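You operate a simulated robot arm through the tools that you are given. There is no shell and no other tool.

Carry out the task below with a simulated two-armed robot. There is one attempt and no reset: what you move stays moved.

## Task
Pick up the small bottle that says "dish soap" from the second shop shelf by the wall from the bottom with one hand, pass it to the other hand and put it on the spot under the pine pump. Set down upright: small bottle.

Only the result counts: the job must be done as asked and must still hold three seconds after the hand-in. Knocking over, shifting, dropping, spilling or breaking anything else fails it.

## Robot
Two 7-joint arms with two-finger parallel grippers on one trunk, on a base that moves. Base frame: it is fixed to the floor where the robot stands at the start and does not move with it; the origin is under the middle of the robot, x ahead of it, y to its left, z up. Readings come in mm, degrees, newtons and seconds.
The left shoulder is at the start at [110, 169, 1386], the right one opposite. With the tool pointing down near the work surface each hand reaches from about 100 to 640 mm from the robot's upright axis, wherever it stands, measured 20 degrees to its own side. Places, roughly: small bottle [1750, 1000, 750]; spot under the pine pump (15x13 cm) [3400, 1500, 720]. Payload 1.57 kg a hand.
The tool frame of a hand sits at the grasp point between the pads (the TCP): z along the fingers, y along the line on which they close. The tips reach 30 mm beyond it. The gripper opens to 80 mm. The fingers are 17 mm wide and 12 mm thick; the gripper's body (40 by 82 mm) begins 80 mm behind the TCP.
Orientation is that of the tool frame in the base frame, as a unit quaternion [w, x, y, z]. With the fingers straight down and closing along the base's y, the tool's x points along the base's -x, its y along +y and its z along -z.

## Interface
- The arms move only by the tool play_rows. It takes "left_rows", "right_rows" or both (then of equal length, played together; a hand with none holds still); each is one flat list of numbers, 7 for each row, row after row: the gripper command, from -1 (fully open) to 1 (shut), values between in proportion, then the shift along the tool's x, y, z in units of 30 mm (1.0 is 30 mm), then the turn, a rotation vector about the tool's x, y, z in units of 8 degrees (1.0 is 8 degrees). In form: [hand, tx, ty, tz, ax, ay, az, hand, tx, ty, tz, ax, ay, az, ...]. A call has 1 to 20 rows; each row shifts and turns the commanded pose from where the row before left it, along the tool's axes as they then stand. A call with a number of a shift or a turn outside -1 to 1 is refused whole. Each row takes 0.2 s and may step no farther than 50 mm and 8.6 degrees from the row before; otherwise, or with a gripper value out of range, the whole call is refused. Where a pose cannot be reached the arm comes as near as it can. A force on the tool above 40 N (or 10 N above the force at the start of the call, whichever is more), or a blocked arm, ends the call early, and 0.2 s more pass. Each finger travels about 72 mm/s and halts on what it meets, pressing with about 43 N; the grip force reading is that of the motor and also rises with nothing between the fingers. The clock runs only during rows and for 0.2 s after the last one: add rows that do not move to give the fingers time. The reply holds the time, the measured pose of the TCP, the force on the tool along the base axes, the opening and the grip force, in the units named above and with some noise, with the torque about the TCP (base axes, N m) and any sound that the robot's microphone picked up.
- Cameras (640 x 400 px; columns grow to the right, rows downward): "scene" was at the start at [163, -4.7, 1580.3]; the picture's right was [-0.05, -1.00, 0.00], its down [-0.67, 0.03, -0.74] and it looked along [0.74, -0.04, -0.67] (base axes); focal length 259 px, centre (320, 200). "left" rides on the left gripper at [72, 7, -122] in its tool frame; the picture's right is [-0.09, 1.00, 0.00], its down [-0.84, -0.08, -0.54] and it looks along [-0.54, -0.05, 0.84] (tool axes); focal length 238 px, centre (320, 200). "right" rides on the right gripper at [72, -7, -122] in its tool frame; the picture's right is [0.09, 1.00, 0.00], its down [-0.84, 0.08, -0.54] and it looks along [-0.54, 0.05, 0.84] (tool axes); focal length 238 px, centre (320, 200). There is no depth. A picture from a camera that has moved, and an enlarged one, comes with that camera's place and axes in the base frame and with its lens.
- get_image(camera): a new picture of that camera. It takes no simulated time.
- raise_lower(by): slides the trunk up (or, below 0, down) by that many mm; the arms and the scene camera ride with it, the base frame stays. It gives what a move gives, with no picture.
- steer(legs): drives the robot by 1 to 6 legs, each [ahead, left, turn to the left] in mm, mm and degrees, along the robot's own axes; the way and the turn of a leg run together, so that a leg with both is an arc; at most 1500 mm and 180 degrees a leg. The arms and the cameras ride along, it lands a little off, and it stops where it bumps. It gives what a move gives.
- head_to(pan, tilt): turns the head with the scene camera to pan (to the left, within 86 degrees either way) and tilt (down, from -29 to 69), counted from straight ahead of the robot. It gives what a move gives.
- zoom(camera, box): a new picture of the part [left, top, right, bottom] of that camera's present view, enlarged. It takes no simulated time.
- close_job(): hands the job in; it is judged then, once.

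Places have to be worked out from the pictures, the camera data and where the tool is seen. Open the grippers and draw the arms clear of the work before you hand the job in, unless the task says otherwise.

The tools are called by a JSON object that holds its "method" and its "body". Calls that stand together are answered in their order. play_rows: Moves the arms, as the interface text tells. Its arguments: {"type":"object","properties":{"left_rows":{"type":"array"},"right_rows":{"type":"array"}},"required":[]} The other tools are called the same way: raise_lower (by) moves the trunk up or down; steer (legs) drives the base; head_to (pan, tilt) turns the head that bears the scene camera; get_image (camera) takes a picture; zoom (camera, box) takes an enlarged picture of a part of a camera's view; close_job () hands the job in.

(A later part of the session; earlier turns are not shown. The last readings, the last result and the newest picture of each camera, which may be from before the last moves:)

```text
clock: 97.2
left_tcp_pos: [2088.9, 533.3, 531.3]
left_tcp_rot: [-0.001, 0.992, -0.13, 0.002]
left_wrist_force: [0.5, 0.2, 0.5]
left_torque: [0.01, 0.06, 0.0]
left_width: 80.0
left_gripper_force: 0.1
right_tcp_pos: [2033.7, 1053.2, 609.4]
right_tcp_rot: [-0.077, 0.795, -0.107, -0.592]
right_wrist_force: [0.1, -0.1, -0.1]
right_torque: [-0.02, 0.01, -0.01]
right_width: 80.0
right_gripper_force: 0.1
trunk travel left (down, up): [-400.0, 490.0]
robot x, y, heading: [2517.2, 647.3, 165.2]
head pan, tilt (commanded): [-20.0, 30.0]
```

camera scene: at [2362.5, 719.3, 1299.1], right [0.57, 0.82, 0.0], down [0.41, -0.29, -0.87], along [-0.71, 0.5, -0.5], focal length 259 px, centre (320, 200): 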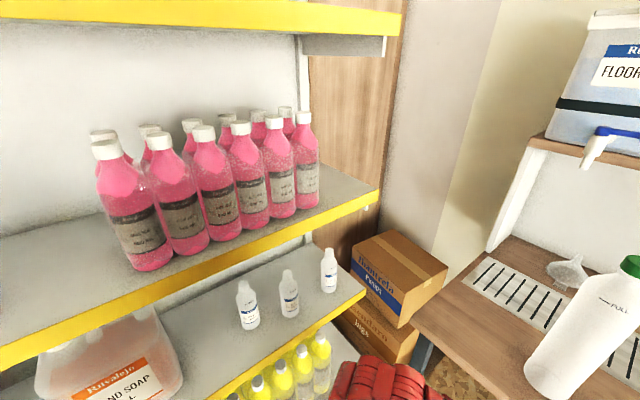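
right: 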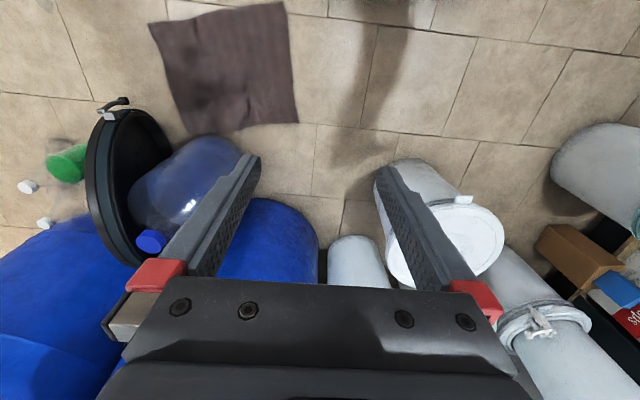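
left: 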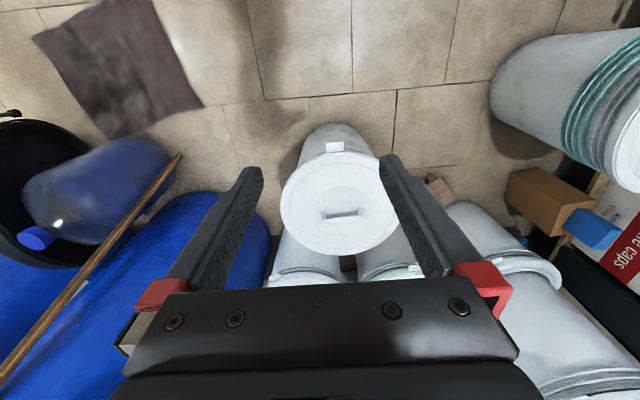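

The right hand now points into the shelf (about 17° down) at (2034, 1053, 609), with the bottle estimated 185 mm ahead and about 9 mm to the right. I check with the right camera and the scene camera.

{"method": "get_image", "body": {"camera": "right"}}

{"method": "get_image", "body": {"camera": "scene"}}

```text
taken
camera right: at [2167.7, 1023.5, 574.0], right [-0.23, -0.97, -0.08], down [0.25, -0.14, 0.96], along [-0.94, 0.2, 0.28], focal length 238 px, centre (320, 200)
```

right: 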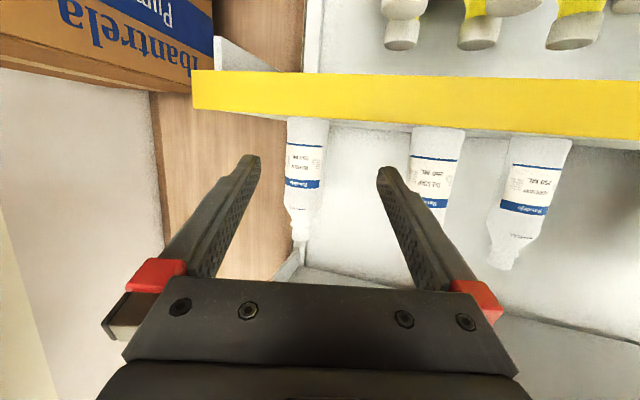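

```text
taken
camera scene: at [2362.5, 719.2, 1299.1], right [0.57, 0.82, 0.0], down [0.41, -0.29, -0.87], along [-0.71, 0.5, -0.5], focal length 259 px, centre (320, 200)
```

scene: 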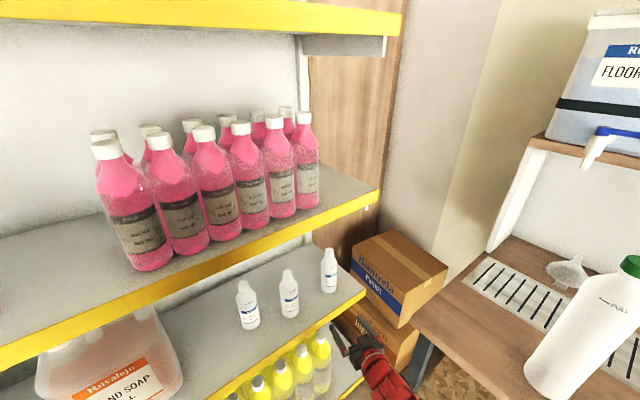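

The right camera shows DISH SOAP about 15 mm to the right of the hand's line. I shift right 14 mm and advance 100 mm horizontally at z≈608, then check again before the fingers pass the bottle.

{"method": "play_rows", "body": {"right_rows": [-1, 0, -0.47, 0, 0, 0, 0, -1, -0.239, 0, 0.798, 0, 0, 0, -1, -0.239, 0, 0.798, 0, 0, 0, -1, -0.239, 0, 0.798, 0, 0, 0, -1, -0.239, 0, 0.798, 0, 0, 0, -1, 0, 0, 0, 0, 0, 0]}}

{"method": "get_image", "body": {"camera": "right"}}

{"method": "zoom", "body": {"camera": "scene", "box": [240, 220, 440, 345]}}

```text
clock: 98.7
left_tcp_pos: [2090.2, 532.2, 530.1]
left_tcp_rot: [0.0, 0.992, -0.129, 0.002]
left_wrist_force: [-0.8, 0.7, -0.4]
left_torque: [0.02, 0.0, 0.0]
left_width: 80.0
left_gripper_force: 0.1
right_tcp_pos: [1940.0, 1092.9, 608.2]
right_tcp_rot: [-0.076, 0.795, -0.107, -0.592]
right_wrist_force: [0.3, -0.2, 0.6]
right_torque: [-0.01, -0.01, 0.01]
right_width: 80.0
right_gripper_force: 0.0
trunk travel left (down, up): [-400.0, 490.0]
robot x, y, heading: [2514.4, 643.5, 164.7]
head pan, tilt (commanded): [-20.0, 30.0]
```

```text
taken
camera right: at [2073.6, 1063.3, 573.8], right [-0.23, -0.97, -0.08], down [0.25, -0.14, 0.96], along [-0.94, 0.2, 0.27], focal length 238 px, centre (320, 200)
```

right: 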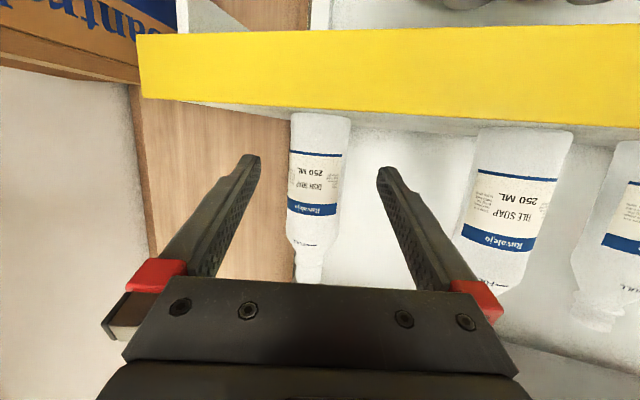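

```text
3.20 times, centred on (340, 282) of scene
camera zoom: at [2362.6, 719.2, 1299.1], right [0.57, 0.82, 0.0], down [0.41, -0.29, -0.87], along [-0.71, 0.5, -0.5], focal length 828 px, centre (256, -64)
```

zoom: 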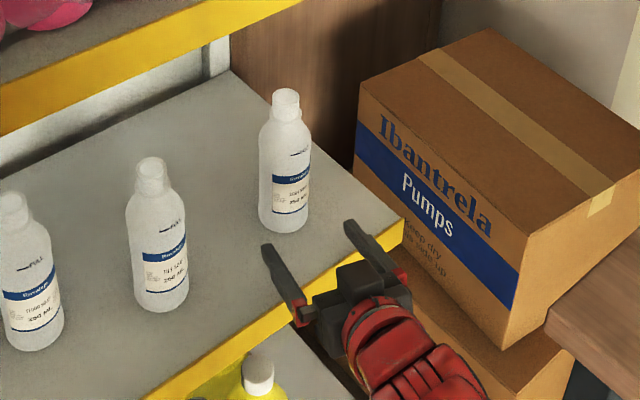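

The label reads DISH SOAP, and the bottle is centred between the fingers. I advance another 60 mm and check again.

{"method": "play_rows", "body": {"right_rows": [-1, -0.191, 0, 0.639, 0, 0, 0, -1, -0.191, 0, 0.639, 0, 0, 0, -1, -0.191, 0, 0.639, 0, 0, 0, -1, 0, 0, 0, 0, 0, 0]}}

{"method": "get_image", "body": {"camera": "right"}}

{"method": "zoom", "body": {"camera": "scene", "box": [240, 220, 440, 345]}}

```text
clock: 99.7
left_tcp_pos: [2089.6, 533.3, 530.8]
left_tcp_rot: [0.0, 0.992, -0.129, 0.002]
left_wrist_force: [-0.5, -0.4, 0.4]
left_torque: [-0.02, 0.01, 0.01]
left_width: 80.1
left_gripper_force: 0.1
right_tcp_pos: [1882.8, 1108.8, 608.6]
right_tcp_rot: [-0.076, 0.795, -0.107, -0.592]
right_wrist_force: [0.1, -0.7, -1.2]
right_torque: [0.04, 0.01, 0.0]
right_width: 79.6
right_gripper_force: 0.1
trunk travel left (down, up): [-400.0, 490.0]
robot x, y, heading: [2517.1, 647.9, 164.8]
head pan, tilt (commanded): [-20.0, 30.0]
```

```text
taken
camera right: at [2015.6, 1079.7, 574.0], right [-0.23, -0.97, -0.08], down [0.25, -0.14, 0.96], along [-0.94, 0.2, 0.27], focal length 238 px, centre (320, 200)
```

right: 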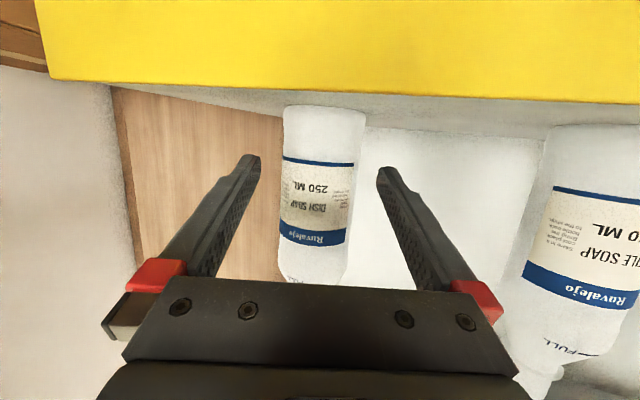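

```text
3.20 times, centred on (340, 282) of scene
camera zoom: at [2362.5, 719.2, 1299.1], right [0.57, 0.82, 0.0], down [0.41, -0.29, -0.87], along [-0.71, 0.5, -0.5], focal length 828 px, centre (256, -64)
```

zoom: 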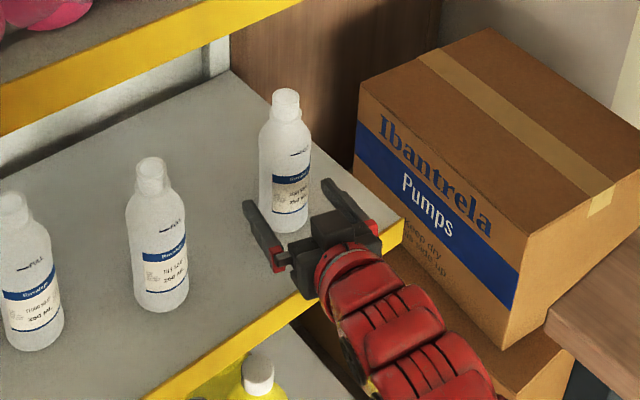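

The bottle is centred and I judge its axis about 30–35 mm ahead of the TCP. I advance 32 mm and close the gripper.

{"method": "play_rows", "body": {"right_rows": [-1, -0.153, 0, 0.511, 0, 0, 0, -1, -0.153, 0, 0.511, 0, 0, 0, -1, 0, 0, 0, 0, 0, 0, 1, 0, 0, 0, 0, 0, 0, 1, 0, 0, 0, 0, 0, 0, 1, 0, 0, 0, 0, 0, 0, 1, 0, 0, 0, 0, 0, 0]}}

{"method": "get_image", "body": {"camera": "right"}}

{"method": "zoom", "body": {"camera": "scene", "box": [240, 220, 440, 345]}}

```text
clock: 101.2
left_tcp_pos: [2091.5, 532.8, 529.0]
left_tcp_rot: [0.0, 0.992, -0.13, 0.001]
left_wrist_force: [-0.3, -1.0, 0.1]
left_torque: [0.01, 0.0, 0.0]
left_width: 79.8
left_gripper_force: 0.1
right_tcp_pos: [1853.0, 1116.4, 608.8]
right_tcp_rot: [-0.076, 0.796, -0.107, -0.591]
right_wrist_force: [0.2, 0.2, 0.0]
right_torque: [-0.01, 0.02, -0.03]
right_width: 53.3
right_gripper_force: 43.3
trunk travel left (down, up): [-400.0, 490.0]
robot x, y, heading: [2515.4, 647.0, 165.0]
head pan, tilt (commanded): [-20.0, 30.0]
```

```text
taken
camera right: at [1985.9, 1087.2, 574.2], right [-0.23, -0.97, -0.08], down [0.25, -0.14, 0.96], along [-0.94, 0.2, 0.27], focal length 238 px, centre (320, 200)
```

right: 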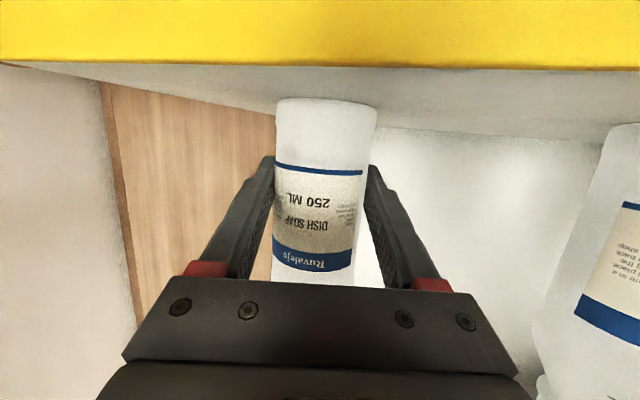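

```text
3.20 times, centred on (340, 282) of scene
camera zoom: at [2362.4, 719.2, 1299.1], right [0.57, 0.82, 0.0], down [0.41, -0.29, -0.87], along [-0.71, 0.5, -0.5], focal length 828 px, centre (256, -64)
```

zoom: 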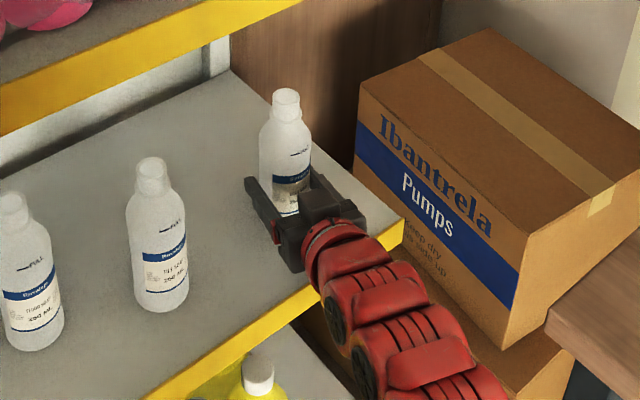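

The grip closed on the bottle at 53 mm with 43 N. I lift it 45 mm straight up and draw it 120 mm back out of the shelf.

{"method": "play_rows", "body": {"right_rows": [1, -0.479, 0, -0.1435, 0, 0, 0, 1, -0.479, 0, -0.1435, 0, 0, 0, 1, -0.479, 0, -0.1435, 0, 0, 0, 1, 0, 0, 0, 0, 0, 0, 1, 0.191, 0, -0.639, 0, 0, 0, 1, 0.191, 0, -0.639, 0, 0, 0, 1, 0.191, 0, -0.639, 0, 0, 0, 1, 0.191, 0, -0.639, 0, 0, 0, 1, 0.191, 0, -0.639, 0, 0, 0, 1, 0.191, 0, -0.639, 0, 0, 0, 1, 0, 0, 0, 0, 0, 0]}}

{"method": "get_image", "body": {"camera": "right"}}

{"method": "get_image", "body": {"camera": "scene"}}

```text
clock: 103.7
left_tcp_pos: [2090.4, 534.0, 530.5]
left_tcp_rot: [-0.001, 0.992, -0.13, 0.002]
left_wrist_force: [-0.1, 0.7, 0.3]
left_torque: [0.0, 0.04, 0.01]
left_width: 79.9
left_gripper_force: 0.0
right_tcp_pos: [1968.4, 1086.5, 653.7]
right_tcp_rot: [-0.076, 0.795, -0.107, -0.592]
right_wrist_force: [-0.7, -0.2, -0.2]
right_torque: [0.01, 0.0, 0.01]
right_width: 53.6
right_gripper_force: 42.9
trunk travel left (down, up): [-400.0, 490.0]
robot x, y, heading: [2515.7, 645.7, 165.2]
head pan, tilt (commanded): [-20.0, 30.0]
```

```text
taken
camera right: at [2101.6, 1056.5, 620.0], right [-0.23, -0.97, -0.08], down [0.25, -0.14, 0.96], along [-0.94, 0.2, 0.27], focal length 238 px, centre (320, 200)
```

right: 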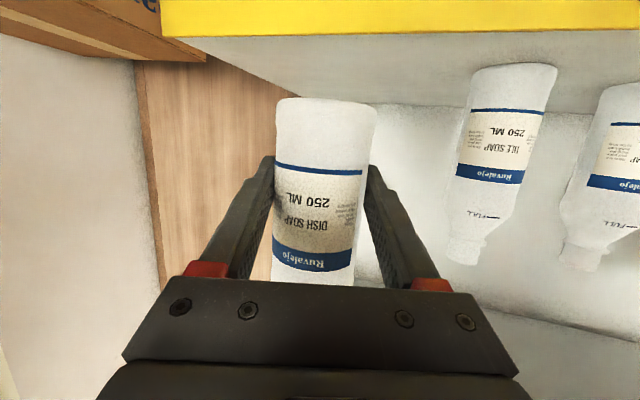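

```text
taken
camera scene: at [2362.4, 719.3, 1299.1], right [0.57, 0.82, 0.0], down [0.41, -0.29, -0.87], along [-0.71, 0.5, -0.5], focal length 259 px, centre (320, 200)
```

scene: 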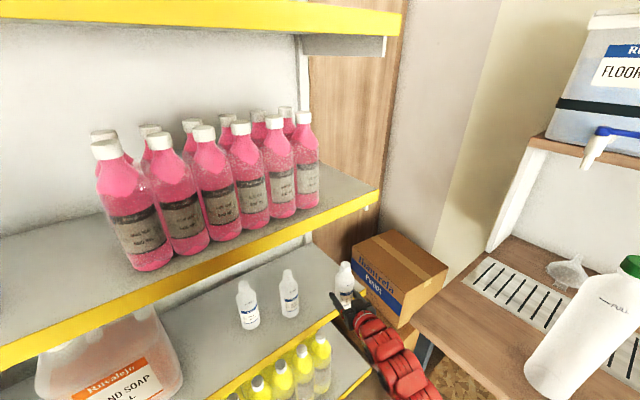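

The bottle is out of the shelf edge and held firmly. I drive the robot straight back out of the shelf, then aside into the aisle and turn to face the counter side (heading 90°), well clear of the counter.

{"method": "steer", "body": {"legs": [[-350, 0, 0], [0, 250, 0]]}}

{"method": "get_image", "body": {"camera": "right"}}

{"method": "steer", "body": {"legs": [[0, 0, -75]]}}

{"method": "head_to", "body": {"pan": -10, "tilt": 35}}

{"method": "get_image", "body": {"camera": "scene"}}

```text
clock: 107.3
left_tcp_pos: [2358.0, 207.3, 531.5]
left_tcp_rot: [-0.001, 0.991, -0.131, 0.002]
left_wrist_force: [-0.3, -0.6, -0.6]
left_torque: [0.03, -0.01, -0.03]
left_width: 80.1
left_gripper_force: 0.0
right_tcp_pos: [2239.0, 760.8, 654.2]
right_tcp_rot: [-0.078, 0.795, -0.109, -0.591]
right_wrist_force: [0.2, -1.2, 0.6]
right_torque: [0.01, -0.04, 0.04]
right_width: 53.8
right_gripper_force: 43.2
trunk travel left (down, up): [-400.0, 490.0]
robot x, y, heading: [2777.6, 319.4, 164.7]
head pan, tilt (commanded): [-20.0, 30.0]
```

```text
taken
camera right: at [2372.5, 730.3, 619.9], right [-0.24, -0.97, -0.08], down [0.25, -0.14, 0.96], along [-0.94, 0.21, 0.27], focal length 238 px, centre (320, 200)
```

right: 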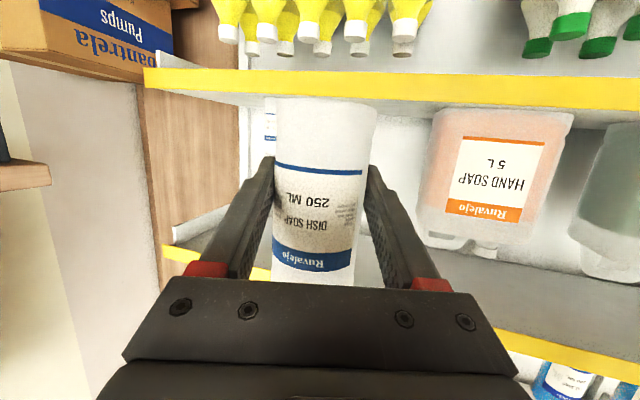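

```text
clock: 110.9
left_tcp_pos: [2563.1, 700.5, 531.6]
left_tcp_rot: [0.001, 0.708, -0.706, 0.001]
left_wrist_force: [-0.4, 0.0, -0.2]
left_torque: [0.01, -0.01, 0.03]
left_width: 80.0
left_gripper_force: 0.0
right_tcp_pos: [3064.7, 962.6, 652.8]
right_tcp_rot: [0.42, -0.567, 0.569, 0.423]
right_wrist_force: [0.8, -0.3, -0.8]
right_torque: [-0.01, 0.02, -0.03]
right_width: 53.4
right_gripper_force: 43.5
trunk travel left (down, up): [-400.0, 490.0]
robot x, y, heading: [2782.8, 319.1, 90.3]
head pan, tilt (commanded): [-20.0, 30.0]
```

```text
clock: 111.7
left_tcp_pos: [2563.1, 699.0, 530.2]
left_tcp_rot: [0.001, 0.708, -0.706, 0.001]
left_wrist_force: [0.2, 0.1, -0.4]
left_torque: [0.01, 0.02, 0.01]
left_width: 79.9
left_gripper_force: 0.1
right_tcp_pos: [3063.9, 961.6, 654.5]
right_tcp_rot: [0.419, -0.567, 0.569, 0.423]
right_wrist_force: [0.2, 0.5, -0.2]
right_torque: [-0.03, -0.02, 0.01]
right_width: 53.6
right_gripper_force: 43.6
trunk travel left (down, up): [-400.0, 490.0]
robot x, y, heading: [2782.7, 319.9, 90.3]
head pan, tilt (commanded): [-10.0, 35.0]
```

```text
taken
camera scene: at [2798.1, 486.0, 1291.3], right [0.99, -0.17, 0.0], down [-0.1, -0.56, -0.82], along [0.14, 0.81, -0.57], focal length 259 px, centre (320, 200)
```

scene: 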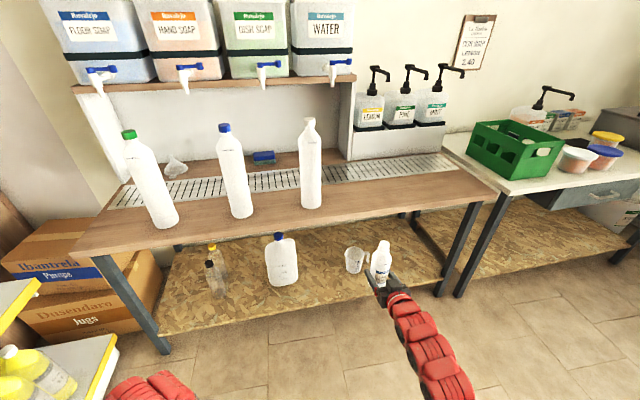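

The robot faces the counter with the bottle held upright. I zoom in on the pine pump area to locate the spot.

{"method": "zoom", "body": {"camera": "scene", "box": [320, 50, 480, 200]}}

```text
2.67 times, centred on (400, 125) of scene
camera zoom: at [2798.1, 486.0, 1291.3], right [0.99, -0.17, 0.0], down [-0.1, -0.56, -0.82], along [0.14, 0.81, -0.57], focal length 690 px, centre (107, 400)
```

zoom: 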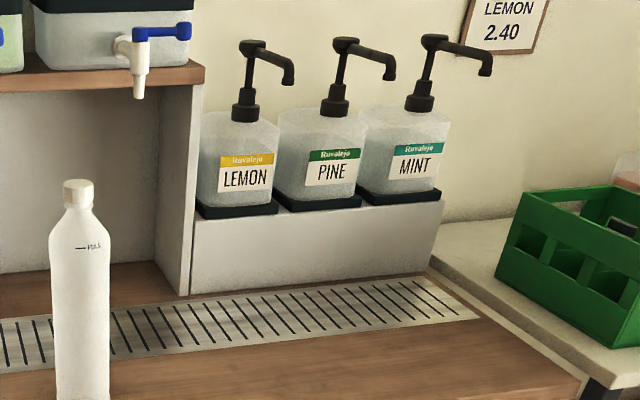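

Now I set up the handover: I bring the right hand with the bottle to the robot's midline (about 640 mm ahead), yawing it 45° inward while keeping the bottle upright.

{"method": "play_rows", "body": {"right_rows": [1, -0.007, 0.779, 0.025, -0.449, 0, -0.1345, 1, -0.022, 0.776, 0.073, -0.449, 0, -0.1345, 1, -0.037, 0.77, 0.122, -0.449, 0, -0.1345, 1, -0.051, 0.76, 0.17, -0.449, 0, -0.1345, 1, -0.065, 0.746, 0.217, -0.449, 0, -0.1345, 1, -0.079, 0.73, 0.263, -0.449, 0, -0.1345, 1, -0.093, 0.711, 0.309, -0.449, 0, -0.1345, 1, -0.106, 0.688, 0.352, -0.449, 0, -0.1345, 1, -0.118, 0.662, 0.394, -0.449, 0, -0.1345, 1, -0.13, 0.634, 0.435, -0.449, 0, -0.1345, 1, -0.142, 0.603, 0.474, -0.449, 0, -0.1345, 1, -0.153, 0.569, 0.51, -0.449, 0, -0.1345, 1, 0, 0, 0, 0, 0, 0]}}

{"method": "head_to", "body": {"pan": 0, "tilt": 45}}

{"method": "get_image", "body": {"camera": "scene"}}

```text
clock: 114.5
left_tcp_pos: [2563.7, 701.3, 530.5]
left_tcp_rot: [0.001, 0.709, -0.706, 0.001]
left_wrist_force: [-0.3, 0.2, -0.2]
left_torque: [0.01, -0.05, 0.01]
left_width: 80.0
left_gripper_force: 0.0
right_tcp_pos: [2784.4, 972.9, 652.8]
right_tcp_rot: [-0.227, 0.74, -0.308, -0.552]
right_wrist_force: [-0.2, 0.6, -0.6]
right_torque: [-0.04, 0.01, -0.03]
right_width: 53.5
right_gripper_force: 42.7
trunk travel left (down, up): [-400.0, 490.0]
robot x, y, heading: [2784.5, 313.9, 90.4]
head pan, tilt (commanded): [-10.0, 35.0]
```

```text
clock: 115.2
left_tcp_pos: [2564.3, 699.6, 531.8]
left_tcp_rot: [0.0, 0.708, -0.706, 0.002]
left_wrist_force: [0.1, -0.4, 0.0]
left_torque: [0.0, 0.0, -0.03]
left_width: 79.8
left_gripper_force: 0.1
right_tcp_pos: [2783.3, 973.0, 652.6]
right_tcp_rot: [-0.228, 0.74, -0.308, -0.553]
right_wrist_force: [1.0, -1.1, 0.5]
right_torque: [-0.01, -0.01, -0.01]
right_width: 53.5
right_gripper_force: 43.7
trunk travel left (down, up): [-400.0, 490.0]
robot x, y, heading: [2781.3, 315.8, 89.9]
head pan, tilt (commanded): [0.0, 45.0]
```

```text
taken
camera scene: at [2782.8, 480.6, 1276.5], right [1.0, 0.0, 0.0], down [0.0, -0.71, -0.71], along [0.0, 0.71, -0.71], focal length 259 px, centre (320, 200)
```

scene: 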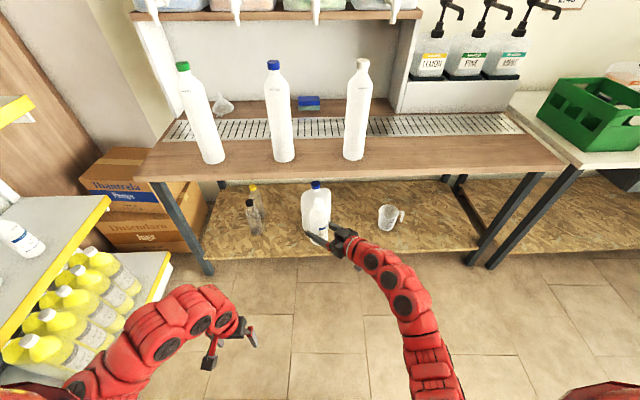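

The jug on the lower shelf overlaps the held bottle in this view, so I zoom in and use the right camera to check it.

{"method": "zoom", "body": {"camera": "scene", "box": [260, 170, 400, 290]}}

{"method": "get_image", "body": {"camera": "right"}}

```text
3.33 times, centred on (330, 230) of scene
camera zoom: at [2782.8, 480.6, 1276.5], right [1.0, 0.0, 0.0], down [0.0, -0.71, -0.71], along [0.0, 0.71, -0.71], focal length 863 px, centre (287, 100)
```

zoom: 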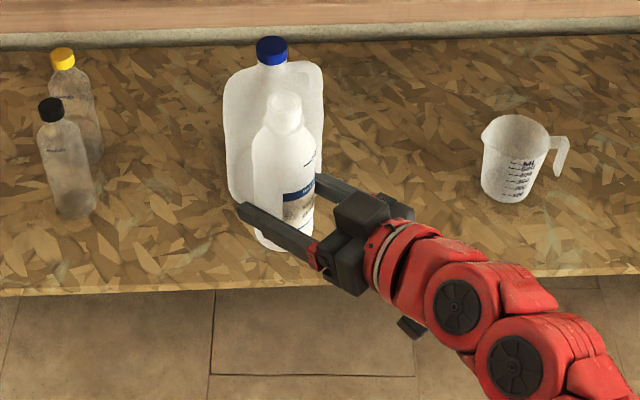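

```text
taken
camera right: at [2884.7, 880.9, 618.9], right [-0.69, -0.72, -0.08], down [0.15, -0.25, 0.96], along [-0.71, 0.64, 0.28], focal length 238 px, centre (320, 200)
```

right: 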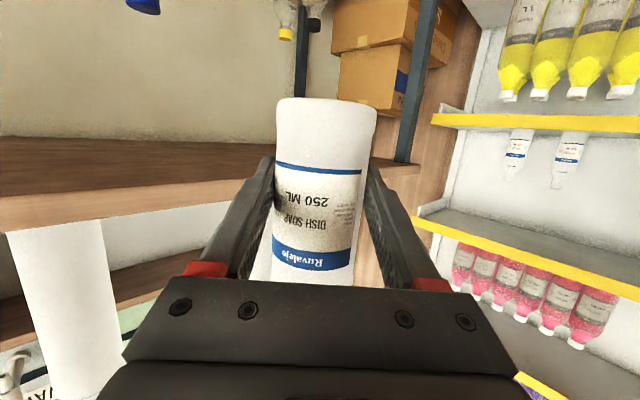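

The bottle is upright with its base at about z 607 and its straight body up to about 115–120 mm above the base. Now the left hand: I extend it 150 mm ahead, then pitch it up to about 17° below horizontal.

{"method": "play_rows", "body": {"left_rows": [-1, -1, 0, 0, 0, 0, 0, -1, -1, 0, 0, 0, 0, 0, -1, -1, 0, 0, 0, 0, 0, -1, -1, 0, 0, 0, 0, 0, -1, -1, 0, 0, 0, 0, 0, -1, 0, 0, 0, 0, -0.9125, 0, -1, 0, 0, 0, 0, -0.9125, 0, -1, 0, 0, 0, 0, -0.9125, 0, -1, 0, 0, 0, 0, -0.9125, 0, -1, 0, 0, 0, 0, -0.9125, 0, -1, 0, 0, 0, 0, -0.9125, 0, -1, 0, 0, 0, 0, -0.9125, 0, -1, 0, 0, 0, 0, -0.9125, 0, -1, 0, 0, 0, 0, -0.9125, 0, -1, 0, 0, 0, 0, -0.9125, 0, -1, 0, 0, 0, 0, 0, 0]}}

```text
clock: 118.6
left_tcp_pos: [2562.4, 849.8, 528.9]
left_tcp_rot: [-0.42, 0.57, -0.568, -0.421]
left_wrist_force: [-0.3, 0.1, -0.9]
left_torque: [0.0, 0.0, 0.04]
left_width: 80.0
left_gripper_force: 0.0
right_tcp_pos: [2784.1, 972.4, 653.9]
right_tcp_rot: [-0.227, 0.74, -0.308, -0.553]
right_wrist_force: [-0.4, -0.6, 0.1]
right_torque: [0.0, 0.01, 0.02]
right_width: 53.3
right_gripper_force: 42.6
trunk travel left (down, up): [-400.0, 490.0]
robot x, y, heading: [2782.4, 323.0, 90.1]
head pan, tilt (commanded): [0.0, 45.0]
```

The left hand is pitched. Now I raise it to about z 700 while yawing it 45° to the right (towards the bottle), then advance about 110 mm, still offset to the side of the bottle.

{"method": "play_rows", "body": {"left_rows": [-1, -0.912, 0, -0.283, 0.895, 0, 0.2775, -1, -0.912, 0, -0.283, 0.895, 0, 0.2775, -1, -0.912, 0, -0.283, 0.895, 0, 0.2775, -1, -0.912, 0, -0.283, 0.895, 0, 0.2775, -1, -0.912, 0, -0.283, 0.895, 0, 0.2775, -1, -0.912, 0, -0.283, 0.895, 0, 0.2775, -1, -0.271, 0, 0.876, 0, 0, 0, -1, -0.271, 0, 0.876, 0, 0, 0, -1, -0.271, 0, 0.876, 0, 0, 0, -1, -0.271, 0, 0.876, 0, 0, 0, -1, 0, 0, 0, 0, 0, 0]}}

{"method": "get_image", "body": {"camera": "scene"}}

{"method": "get_image", "body": {"camera": "left"}}

```text
clock: 121.0
left_tcp_pos: [2613.9, 945.0, 650.7]
left_tcp_rot: [0.51, -0.391, 0.716, 0.272]
left_wrist_force: [-0.7, 0.2, 0.4]
left_torque: [0.02, -0.01, 0.02]
left_width: 80.1
left_gripper_force: 0.1
left hand out of reach, approached as far as the arm can: row 3, 4
right_tcp_pos: [2783.1, 973.9, 652.9]
right_tcp_rot: [-0.228, 0.74, -0.308, -0.553]
right_wrist_force: [0.4, 0.4, -0.4]
right_torque: [-0.02, 0.01, 0.02]
right_width: 53.6
right_gripper_force: 43.3
trunk travel left (down, up): [-400.0, 490.0]
robot x, y, heading: [2782.1, 322.2, 89.9]
head pan, tilt (commanded): [0.0, 45.0]
```

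```text
taken
camera scene: at [2782.7, 480.5, 1276.5], right [1.0, 0.0, 0.0], down [0.0, -0.71, -0.71], along [0.0, 0.71, -0.71], focal length 259 px, centre (320, 200)
```

scene: 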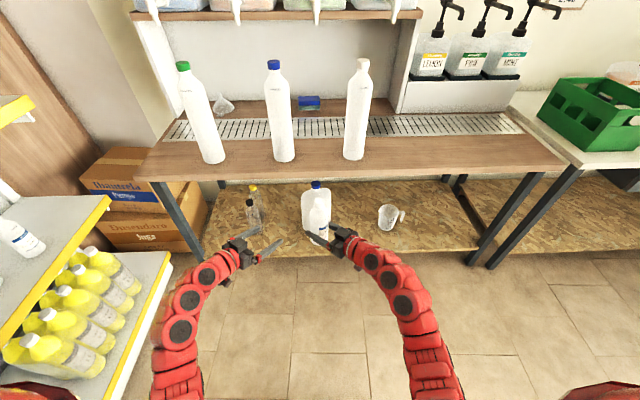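

```text
taken
camera left: at [2533.5, 831.7, 623.9], right [-0.82, 0.57, 0.08], down [-0.07, -0.23, 0.97], along [0.57, 0.79, 0.23], focal length 238 px, centre (320, 200)
```

left: 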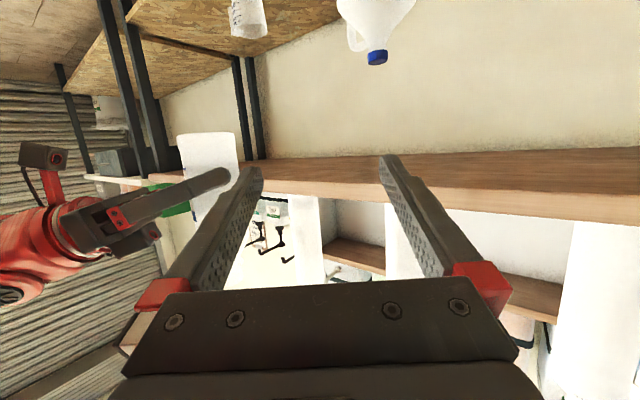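

The left hand got most of the way: (2614, 945, 651), yawed 33° inward. I finish the yaw and rise to z≈702, then slide right onto the line through the bottle, keeping about 120–130 mm away.

{"method": "play_rows", "body": {"left_rows": [-1, -0.808, -0.008, -0.284, 0.689, 0.007, 0.242, -1, -0.808, -0.008, -0.284, 0.689, 0.007, 0.242, -1, -0.06, -0.833, 0.16, 0, 0, 0, -1, -0.06, -0.833, 0.16, 0, 0, 0, -1, -0.06, -0.833, 0.16, 0, 0, 0, -1, -0.06, -0.833, 0.16, 0, 0, 0, -1, 0, 0, 0, 0, 0, 0]}}

{"method": "get_image", "body": {"camera": "left"}}

{"method": "zoom", "body": {"camera": "scene", "box": [220, 170, 420, 295]}}

```text
clock: 122.6
left_tcp_pos: [2700.8, 890.1, 703.4]
left_tcp_rot: [0.536, -0.316, 0.752, 0.219]
left_wrist_force: [0.6, -0.6, 0.2]
left_torque: [-0.01, -0.03, 0.0]
left_width: 79.8
left_gripper_force: 0.1
right_tcp_pos: [2782.3, 973.4, 653.2]
right_tcp_rot: [-0.227, 0.741, -0.308, -0.552]
right_wrist_force: [-0.3, 0.3, 0.0]
right_torque: [0.01, 0.02, 0.02]
right_width: 53.5
right_gripper_force: 43.1
trunk travel left (down, up): [-400.0, 490.0]
robot x, y, heading: [2784.9, 317.7, 90.2]
head pan, tilt (commanded): [0.0, 45.0]
```

```text
taken
camera left: at [2598.3, 795.5, 675.9], right [-0.69, 0.72, 0.08], down [-0.12, -0.22, 0.97], along [0.72, 0.66, 0.23], focal length 238 px, centre (320, 200)
```

left: 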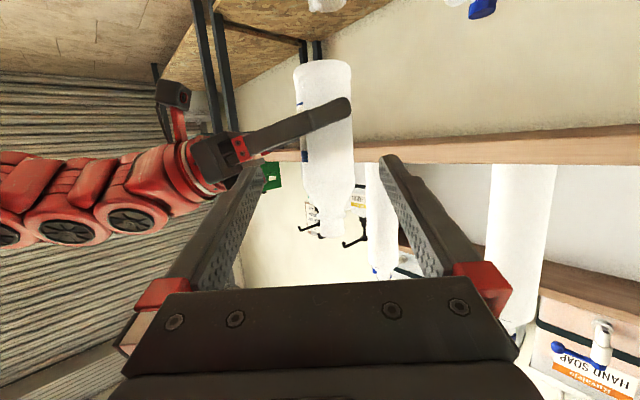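

```text
3.20 times, centred on (320, 232) of scene
camera zoom: at [2782.7, 480.7, 1276.5], right [1.0, 0.0, 0.0], down [0.0, -0.71, -0.71], along [0.0, 0.71, -0.71], focal length 828 px, centre (320, 96)
```

zoom: 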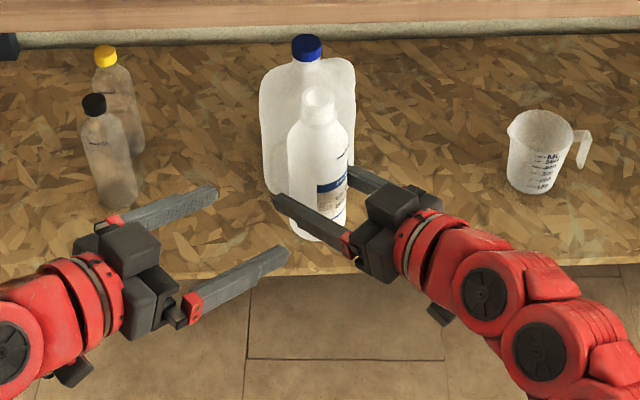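

The left hand is lined up: bottle about 117 mm ahead, some 5 mm to the left of its line; its fingers will close at 96 mm above the bottle's base, above the right hand's fingers. I shift 5 mm and advance 80 mm, then check.

{"method": "play_rows", "body": {"left_rows": [-1, 0, 0.167, 0, 0, 0, 0, -1, -0.221, 0, 0.629, 0, 0, 0, -1, -0.221, 0, 0.629, 0, 0, 0, -1, -0.221, 0, 0.629, 0, 0, 0, -1, -0.221, 0, 0.629, 0, 0, 0, -1, 0, 0, 0, 0, 0, 0]}}

{"method": "get_image", "body": {"camera": "left"}}

{"method": "zoom", "body": {"camera": "scene", "box": [250, 170, 390, 270]}}

```text
clock: 124.0
left_tcp_pos: [2753.2, 949.2, 703.1]
left_tcp_rot: [0.536, -0.315, 0.752, 0.219]
left_wrist_force: [0.9, 0.9, -0.2]
left_torque: [-0.02, -0.01, 0.04]
left_width: 80.0
left_gripper_force: 0.1
right_tcp_pos: [2784.8, 972.7, 653.3]
right_tcp_rot: [-0.227, 0.74, -0.308, -0.553]
right_wrist_force: [0.8, 0.0, 0.1]
right_torque: [-0.03, 0.01, 0.02]
right_width: 53.6
right_gripper_force: 43.3
trunk travel left (down, up): [-400.0, 490.0]
robot x, y, heading: [2784.7, 317.6, 90.4]
head pan, tilt (commanded): [0.0, 45.0]
```

```text
taken
camera left: at [2651.1, 855.2, 675.7], right [-0.69, 0.72, 0.08], down [-0.12, -0.22, 0.97], along [0.72, 0.66, 0.23], focal length 238 px, centre (320, 200)
```

left: 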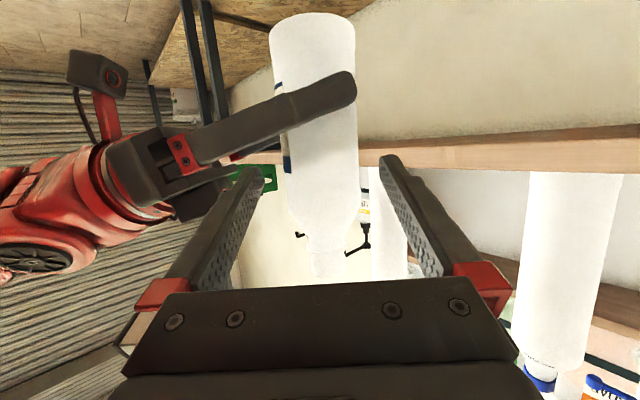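

```text
4.00 times, centred on (320, 220) of scene
camera zoom: at [2782.7, 480.6, 1276.5], right [1.0, 0.0, 0.0], down [0.0, -0.71, -0.71], along [0.0, 0.71, -0.71], focal length 1035 px, centre (320, 120)
```

zoom: 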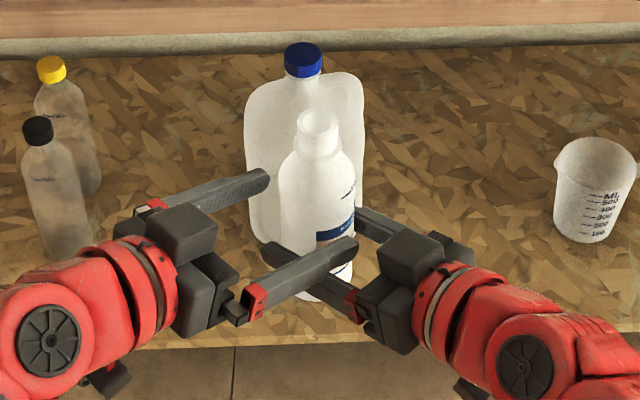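

The bottle is centred between the left fingers, about 37 mm ahead. I advance the rest and close the left gripper while the right one still holds.

{"method": "play_rows", "body": {"left_rows": [-1, -0.204, 0.04, 0.582, 0, 0, 0, -1, -0.204, 0.04, 0.582, 0, 0, 0, -1, 0, 0, 0, 0, 0, 0]}}

{"method": "get_image", "body": {"camera": "left"}}

{"method": "zoom", "body": {"camera": "scene", "box": [250, 170, 390, 270]}}

```text
clock: 124.8
left_tcp_pos: [2778.0, 976.3, 701.7]
left_tcp_rot: [0.535, -0.316, 0.752, 0.219]
left_wrist_force: [0.3, 0.0, 0.4]
left_torque: [0.0, -0.03, -0.02]
left_width: 80.4
left_gripper_force: 0.1
right_tcp_pos: [2783.7, 973.7, 653.4]
right_tcp_rot: [-0.227, 0.74, -0.308, -0.553]
right_wrist_force: [-0.6, 0.2, -0.1]
right_torque: [0.0, -0.02, 0.0]
right_width: 53.7
right_gripper_force: 42.6
trunk travel left (down, up): [-400.0, 490.0]
robot x, y, heading: [2782.3, 318.2, 90.0]
head pan, tilt (commanded): [0.0, 45.0]
```

```text
taken
camera left: at [2675.9, 882.5, 675.3], right [-0.69, 0.72, 0.08], down [-0.12, -0.22, 0.97], along [0.72, 0.66, 0.23], focal length 238 px, centre (320, 200)
```

left: 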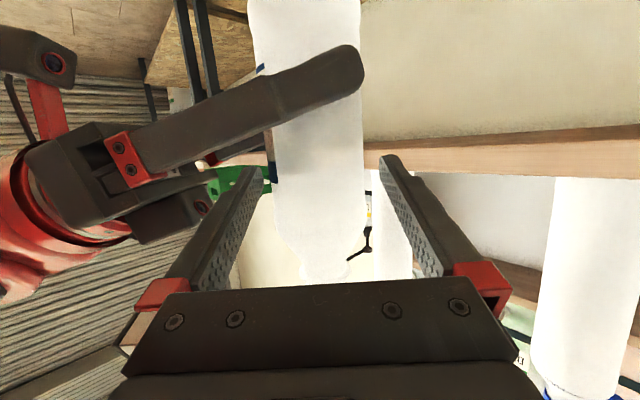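

```text
4.00 times, centred on (320, 220) of scene
camera zoom: at [2782.7, 480.6, 1276.5], right [1.0, 0.0, 0.0], down [0.0, -0.71, -0.71], along [0.0, 0.71, -0.71], focal length 1035 px, centre (320, 120)
```

zoom: 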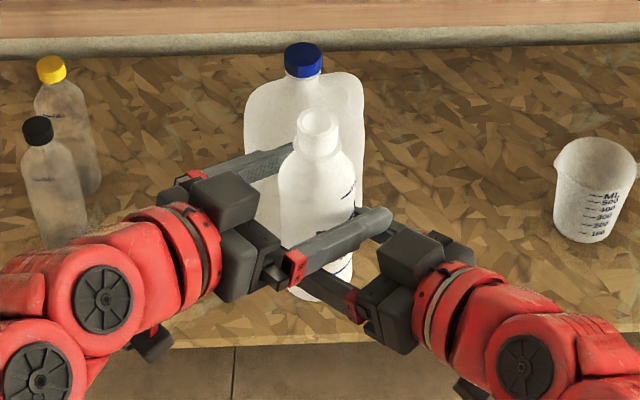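

The left TCP is on the bottle axis (2778, 976) at z 702. I close the left gripper and let it settle with both hands holding.

{"method": "play_rows", "body": {"left_rows": [1, 0, 0, 0, 0, 0, 0, 1, 0, 0, 0, 0, 0, 0, 1, 0, 0, 0, 0, 0, 0, 1, 0, 0, 0, 0, 0, 0]}}

{"method": "get_image", "body": {"camera": "left"}}

{"method": "zoom", "body": {"camera": "scene", "box": [250, 170, 390, 270]}}

```text
clock: 125.8
left_tcp_pos: [2778.4, 976.4, 701.9]
left_tcp_rot: [0.536, -0.315, 0.753, 0.218]
left_wrist_force: [5.6, -7.6, 1.3]
left_torque: [0.08, 0.18, 0.01]
left_width: 53.0
left_gripper_force: 43.6
right_tcp_pos: [2783.7, 972.6, 653.3]
right_tcp_rot: [-0.227, 0.74, -0.308, -0.553]
right_wrist_force: [-5.0, 8.3, -2.1]
right_torque: [-0.51, -0.4, -0.02]
right_width: 53.5
right_gripper_force: 43.3
trunk travel left (down, up): [-400.0, 490.0]
robot x, y, heading: [2782.7, 323.4, 90.2]
head pan, tilt (commanded): [0.0, 45.0]
```

```text
taken
camera left: at [2676.2, 882.2, 675.1], right [-0.68, 0.72, 0.08], down [-0.12, -0.22, 0.97], along [0.72, 0.65, 0.23], focal length 238 px, centre (320, 200)
```

left: 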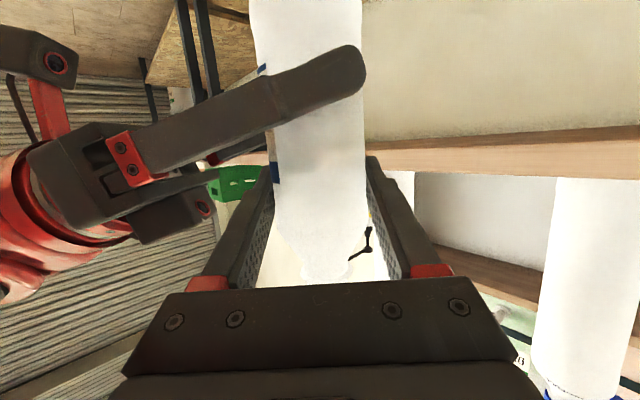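

```text
4.00 times, centred on (320, 220) of scene
camera zoom: at [2782.8, 480.6, 1276.5], right [1.0, 0.0, 0.0], down [0.0, -0.71, -0.71], along [0.0, 0.71, -0.71], focal length 1035 px, centre (320, 120)
```

zoom: 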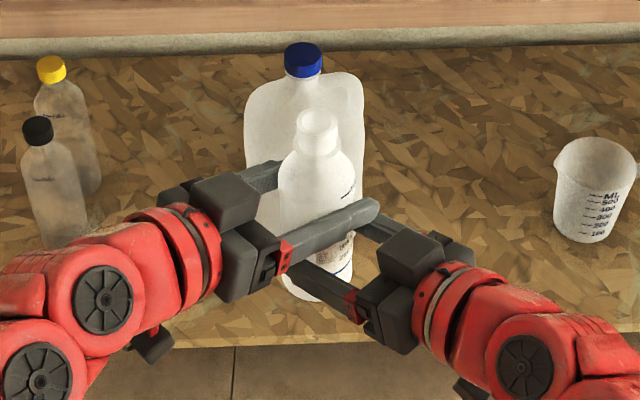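

Both hands hold the bottle (left 53.0 mm at 44 N). I open the right gripper and check the bottle stays upright in the left hand.

{"method": "play_rows", "body": {"right_rows": [-1, 0, 0, 0, 0, 0, 0, -1, 0, 0, 0, 0, 0, 0, -1, 0, 0, 0, 0, 0, 0], "left_rows": [1, 0, 0, 0, 0, 0, 0, 1, 0, 0, 0, 0, 0, 0, 1, 0, 0, 0, 0, 0, 0]}}

{"method": "get_image", "body": {"camera": "left"}}

{"method": "zoom", "body": {"camera": "scene", "box": [250, 170, 390, 270]}}

```text
clock: 126.6
left_tcp_pos: [2778.7, 975.8, 703.1]
left_tcp_rot: [0.536, -0.316, 0.752, 0.22]
left_wrist_force: [-0.5, 0.4, 0.0]
left_torque: [-0.04, -0.02, -0.03]
left_width: 53.1
left_gripper_force: 42.8
right_tcp_pos: [2783.6, 972.5, 653.5]
right_tcp_rot: [-0.228, 0.739, -0.308, -0.554]
right_wrist_force: [0.0, -0.5, 0.0]
right_torque: [0.01, -0.01, -0.01]
right_width: 79.9
right_gripper_force: 0.0
trunk travel left (down, up): [-400.0, 490.0]
robot x, y, heading: [2784.1, 317.7, 90.0]
head pan, tilt (commanded): [0.0, 45.0]
```

```text
taken
camera left: at [2675.9, 882.3, 675.1], right [-0.69, 0.72, 0.08], down [-0.12, -0.22, 0.97], along [0.72, 0.66, 0.23], focal length 238 px, centre (320, 200)
```

left: 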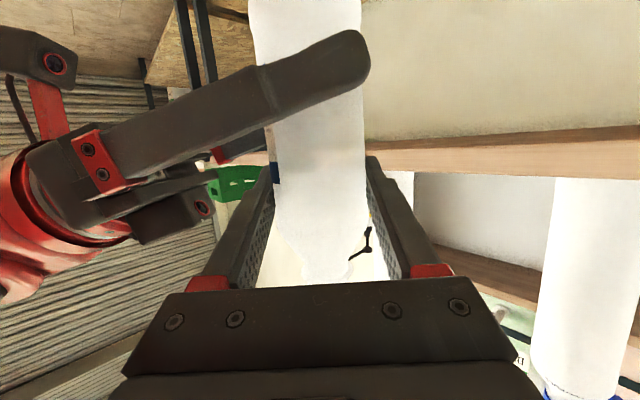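

```text
4.00 times, centred on (320, 220) of scene
camera zoom: at [2782.8, 480.6, 1276.5], right [1.0, 0.0, 0.0], down [0.0, -0.71, -0.71], along [0.0, 0.71, -0.71], focal length 1035 px, centre (320, 120)
```

zoom: 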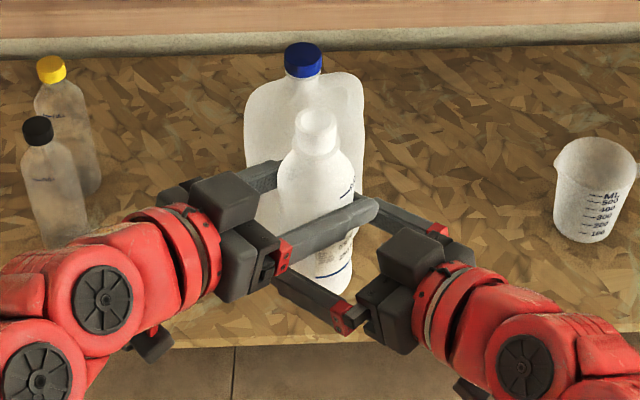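

The bottle stays upright in the left hand alone. I draw the right hand straight back 130 mm.

{"method": "play_rows", "body": {"right_rows": [-1, 0.251, 0, -0.83, 0, 0, 0, -1, 0.251, 0, -0.83, 0, 0, 0, -1, 0.251, 0, -0.83, 0, 0, 0, -1, 0.251, 0, -0.83, 0, 0, 0, -1, 0.251, 0, -0.83, 0, 0, 0, -1, 0, 0, 0, 0, 0, 0]}}

{"method": "zoom", "body": {"camera": "scene", "box": [240, 160, 440, 300]}}

```text
clock: 128.0
left_tcp_pos: [2777.9, 976.0, 702.0]
left_tcp_rot: [0.535, -0.315, 0.752, 0.219]
left_wrist_force: [0.9, -0.8, -0.3]
left_torque: [-0.01, 0.04, 0.01]
left_width: 53.0
left_gripper_force: 42.7
right_tcp_pos: [2874.7, 882.4, 653.6]
right_tcp_rot: [-0.227, 0.74, -0.309, -0.553]
right_wrist_force: [0.5, 0.9, 0.5]
right_torque: [0.01, 0.05, -0.03]
right_width: 79.9
right_gripper_force: 0.0
trunk travel left (down, up): [-400.0, 490.0]
robot x, y, heading: [2782.5, 320.2, 90.1]
head pan, tilt (commanded): [0.0, 45.0]
```

```text
2.86 times, centred on (340, 230) of scene
camera zoom: at [2782.8, 480.7, 1276.5], right [1.0, 0.0, 0.0], down [0.0, -0.71, -0.71], along [0.0, 0.71, -0.71], focal length 739 px, centre (263, 114)
```

zoom: 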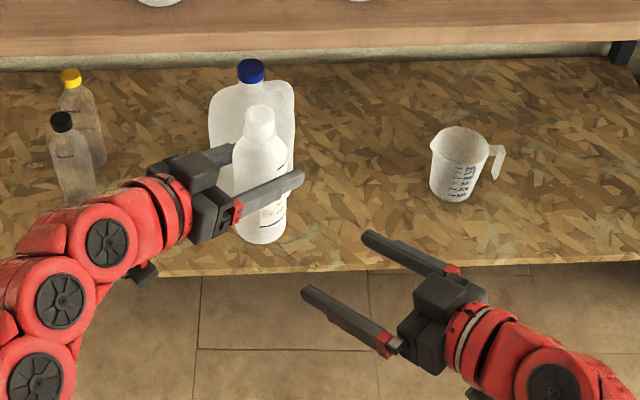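

The handover is done; the left hand holds the bottle with its base at about z 607. Before moving to the counter I look down to judge my own base's size and measure the counter's front edge.

{"method": "head_to", "body": {"pan": 0, "tilt": 69}}

{"method": "get_image", "body": {"camera": "scene"}}

```text
clock: 128.8
left_tcp_pos: [2777.7, 975.5, 702.5]
left_tcp_rot: [0.535, -0.316, 0.752, 0.22]
left_wrist_force: [0.0, 0.5, -0.1]
left_torque: [0.01, -0.03, 0.02]
left_width: 53.1
left_gripper_force: 43.2
right_tcp_pos: [2875.7, 881.6, 652.9]
right_tcp_rot: [-0.228, 0.74, -0.309, -0.553]
right_wrist_force: [1.2, 0.1, -0.7]
right_torque: [0.0, 0.01, -0.02]
right_width: 79.7
right_gripper_force: 0.0
trunk travel left (down, up): [-400.0, 490.0]
robot x, y, heading: [2783.1, 322.0, 90.1]
head pan, tilt (commanded): [0.0, 68.8]
```

```text
taken
camera scene: at [2782.9, 455.3, 1247.7], right [1.0, 0.0, 0.0], down [0.0, -0.93, -0.36], along [0.0, 0.36, -0.93], focal length 259 px, centre (320, 200)
```

scene: 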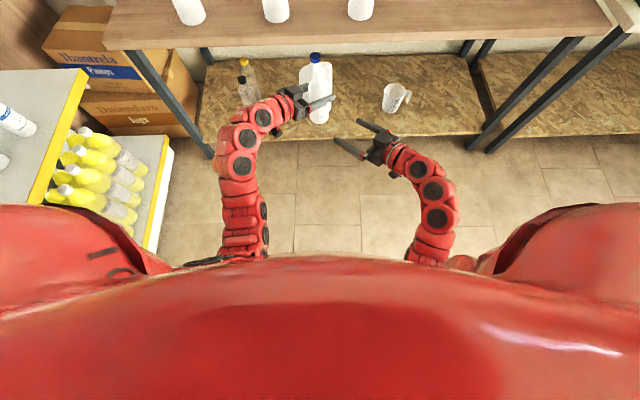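

The base isn't visible past the chest, so its front is less than about 335 mm ahead of the axis; the counter front edge is at about y 1180 and its top at about z 720. I'll tuck the right arm out to the side, tool down, so it stays clear of the counter and the neighbouring table.

{"method": "play_rows", "body": {"right_rows": [-1, 0.145, -0.44, -0.485, 0.539, 0, 0.161, -1, 0.134, -0.478, -0.45, 0.539, 0, 0.161, -1, 0.123, -0.514, -0.413, 0.539, 0, 0.161, -1, 0.1115, -0.546, -0.374, 0.539, 0, 0.161, -1, 0.099, -0.575, -0.331, 0.539, 0, 0.161, -1, 0.0856, -0.6, -0.287, 0.539, 0, 0.161, -1, 0.072, -0.622, -0.24, 0.539, 0, 0.161, -1, 0.058, -0.64, -0.193, 0.539, 0, 0.161, -1, 0.043, -0.654, -0.145, 0.539, 0, 0.161, -1, 0.028, -0.663, -0.095, 0.539, 0, 0.161, -1, 0.768, -0.333, -0.245, 0, 0.9, 0, -1, 0.793, -0.333, -0.1475, 0, 0.9, 0, -1, 0.805, -0.333, -0.046, 0, 0.9, 0, -1, 0.805, -0.333, 0.055, 0, 0.9, 0, -1, 0.792, -0.333, 0.155, 0, 0.9, 0, -1, 0.766, -0.333, 0.254, 0, 0.9, 0]}}

```text
clock: 132.2
left_tcp_pos: [2778.4, 976.1, 701.1]
left_tcp_rot: [0.535, -0.316, 0.752, 0.219]
left_wrist_force: [-0.7, -0.4, 0.3]
left_torque: [-0.02, 0.01, 0.01]
left_width: 52.9
left_gripper_force: 43.0
right_tcp_pos: [3134.0, 782.7, 532.7]
right_tcp_rot: [0.18, -0.683, 0.684, 0.184]
right_wrist_force: [0.1, -0.5, -0.6]
right_torque: [-0.01, 0.01, -0.01]
right_width: 80.1
right_gripper_force: 0.0
trunk travel left (down, up): [-400.0, 490.0]
robot x, y, heading: [2784.5, 320.1, 90.2]
head pan, tilt (commanded): [0.0, 68.8]
```

The right hand follows as planned. I finish tucking it: tool down and further back at the side.

{"method": "play_rows", "body": {"right_rows": [-1, 0.97, -0.333, -0.3, 0, 0.75, 0, -1, 0.996, -0.333, -0.196, 0, 0.75, 0, -1, 1, -0.333, -0.092, 0, 0.75, 0, -1, 1, -0.333, 0.015, 0, 0.75, 0, -1, 1, -0.333, 0.121, 0, 0.75, 0, -1, 0.833, 0, 0, 0, 0, 0, -1, 0.833, 0, 0, 0, 0, 0]}}

{"method": "raise_lower", "body": {"by": 210}}

{"method": "head_to", "body": {"pan": -25, "tilt": 30}}

{"method": "get_image", "body": {"camera": "scene"}}

```text
clock: 133.8
left_tcp_pos: [2778.1, 976.1, 703.1]
left_tcp_rot: [0.535, -0.316, 0.752, 0.219]
left_wrist_force: [-0.6, -0.2, 0.4]
left_torque: [-0.01, 0.02, -0.02]
left_width: 52.8
left_gripper_force: 42.8
right_tcp_pos: [3183.7, 585.2, 500.6]
right_tcp_rot: [0.001, 0.707, -0.707, -0.002]
right_wrist_force: [-0.1, 0.0, 0.6]
right_torque: [0.0, -0.01, 0.0]
right_width: 80.0
right_gripper_force: 0.0
trunk travel left (down, up): [-400.0, 490.0]
robot x, y, heading: [2784.8, 318.7, 90.3]
head pan, tilt (commanded): [0.0, 68.8]
```

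```text
clock: 136.1
left_tcp_pos: [2777.7, 975.9, 912.1]
left_tcp_rot: [0.535, -0.316, 0.752, 0.219]
left_wrist_force: [0.1, 0.0, 0.3]
left_torque: [-0.01, 0.01, -0.02]
left_width: 52.8
left_gripper_force: 42.9
right_tcp_pos: [3182.8, 585.7, 711.4]
right_tcp_rot: [0.002, 0.707, -0.707, -0.002]
right_wrist_force: [-0.1, -0.3, 0.7]
right_torque: [0.02, 0.02, -0.04]
right_width: 79.9
right_gripper_force: 0.0
trunk travel left (down, up): [-610.0, 280.0]
robot x, y, heading: [2784.7, 322.2, 89.9]
head pan, tilt (commanded): [0.0, 68.8]
```

```text
clock: 137.2
left_tcp_pos: [2778.4, 977.1, 911.7]
left_tcp_rot: [0.535, -0.316, 0.752, 0.219]
left_wrist_force: [0.7, -1.4, 0.4]
left_torque: [-0.03, -0.01, 0.04]
left_width: 52.8
left_gripper_force: 43.0
right_tcp_pos: [3184.0, 585.7, 711.5]
right_tcp_rot: [0.001, 0.707, -0.707, -0.002]
right_wrist_force: [0.4, 0.0, -0.3]
right_torque: [-0.01, -0.01, -0.01]
right_width: 80.0
right_gripper_force: 0.1
trunk travel left (down, up): [-610.0, 280.0]
robot x, y, heading: [2786.0, 318.9, 90.0]
head pan, tilt (commanded): [-25.0, 30.0]
```

```text
taken
camera scene: at [2821.0, 481.4, 1509.0], right [0.91, -0.42, 0.0], down [-0.21, -0.45, -0.87], along [0.36, 0.79, -0.5], focal length 259 px, centre (320, 200)
```

scene: 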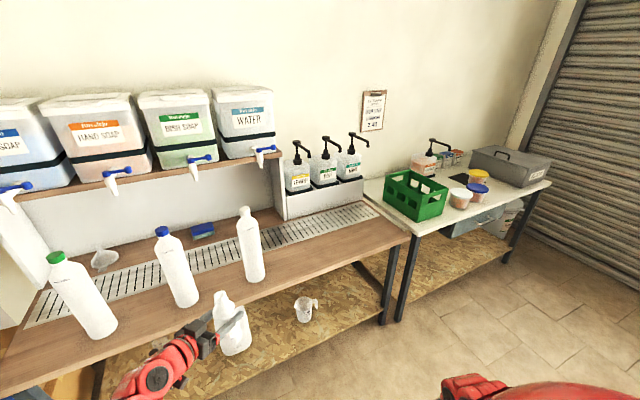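

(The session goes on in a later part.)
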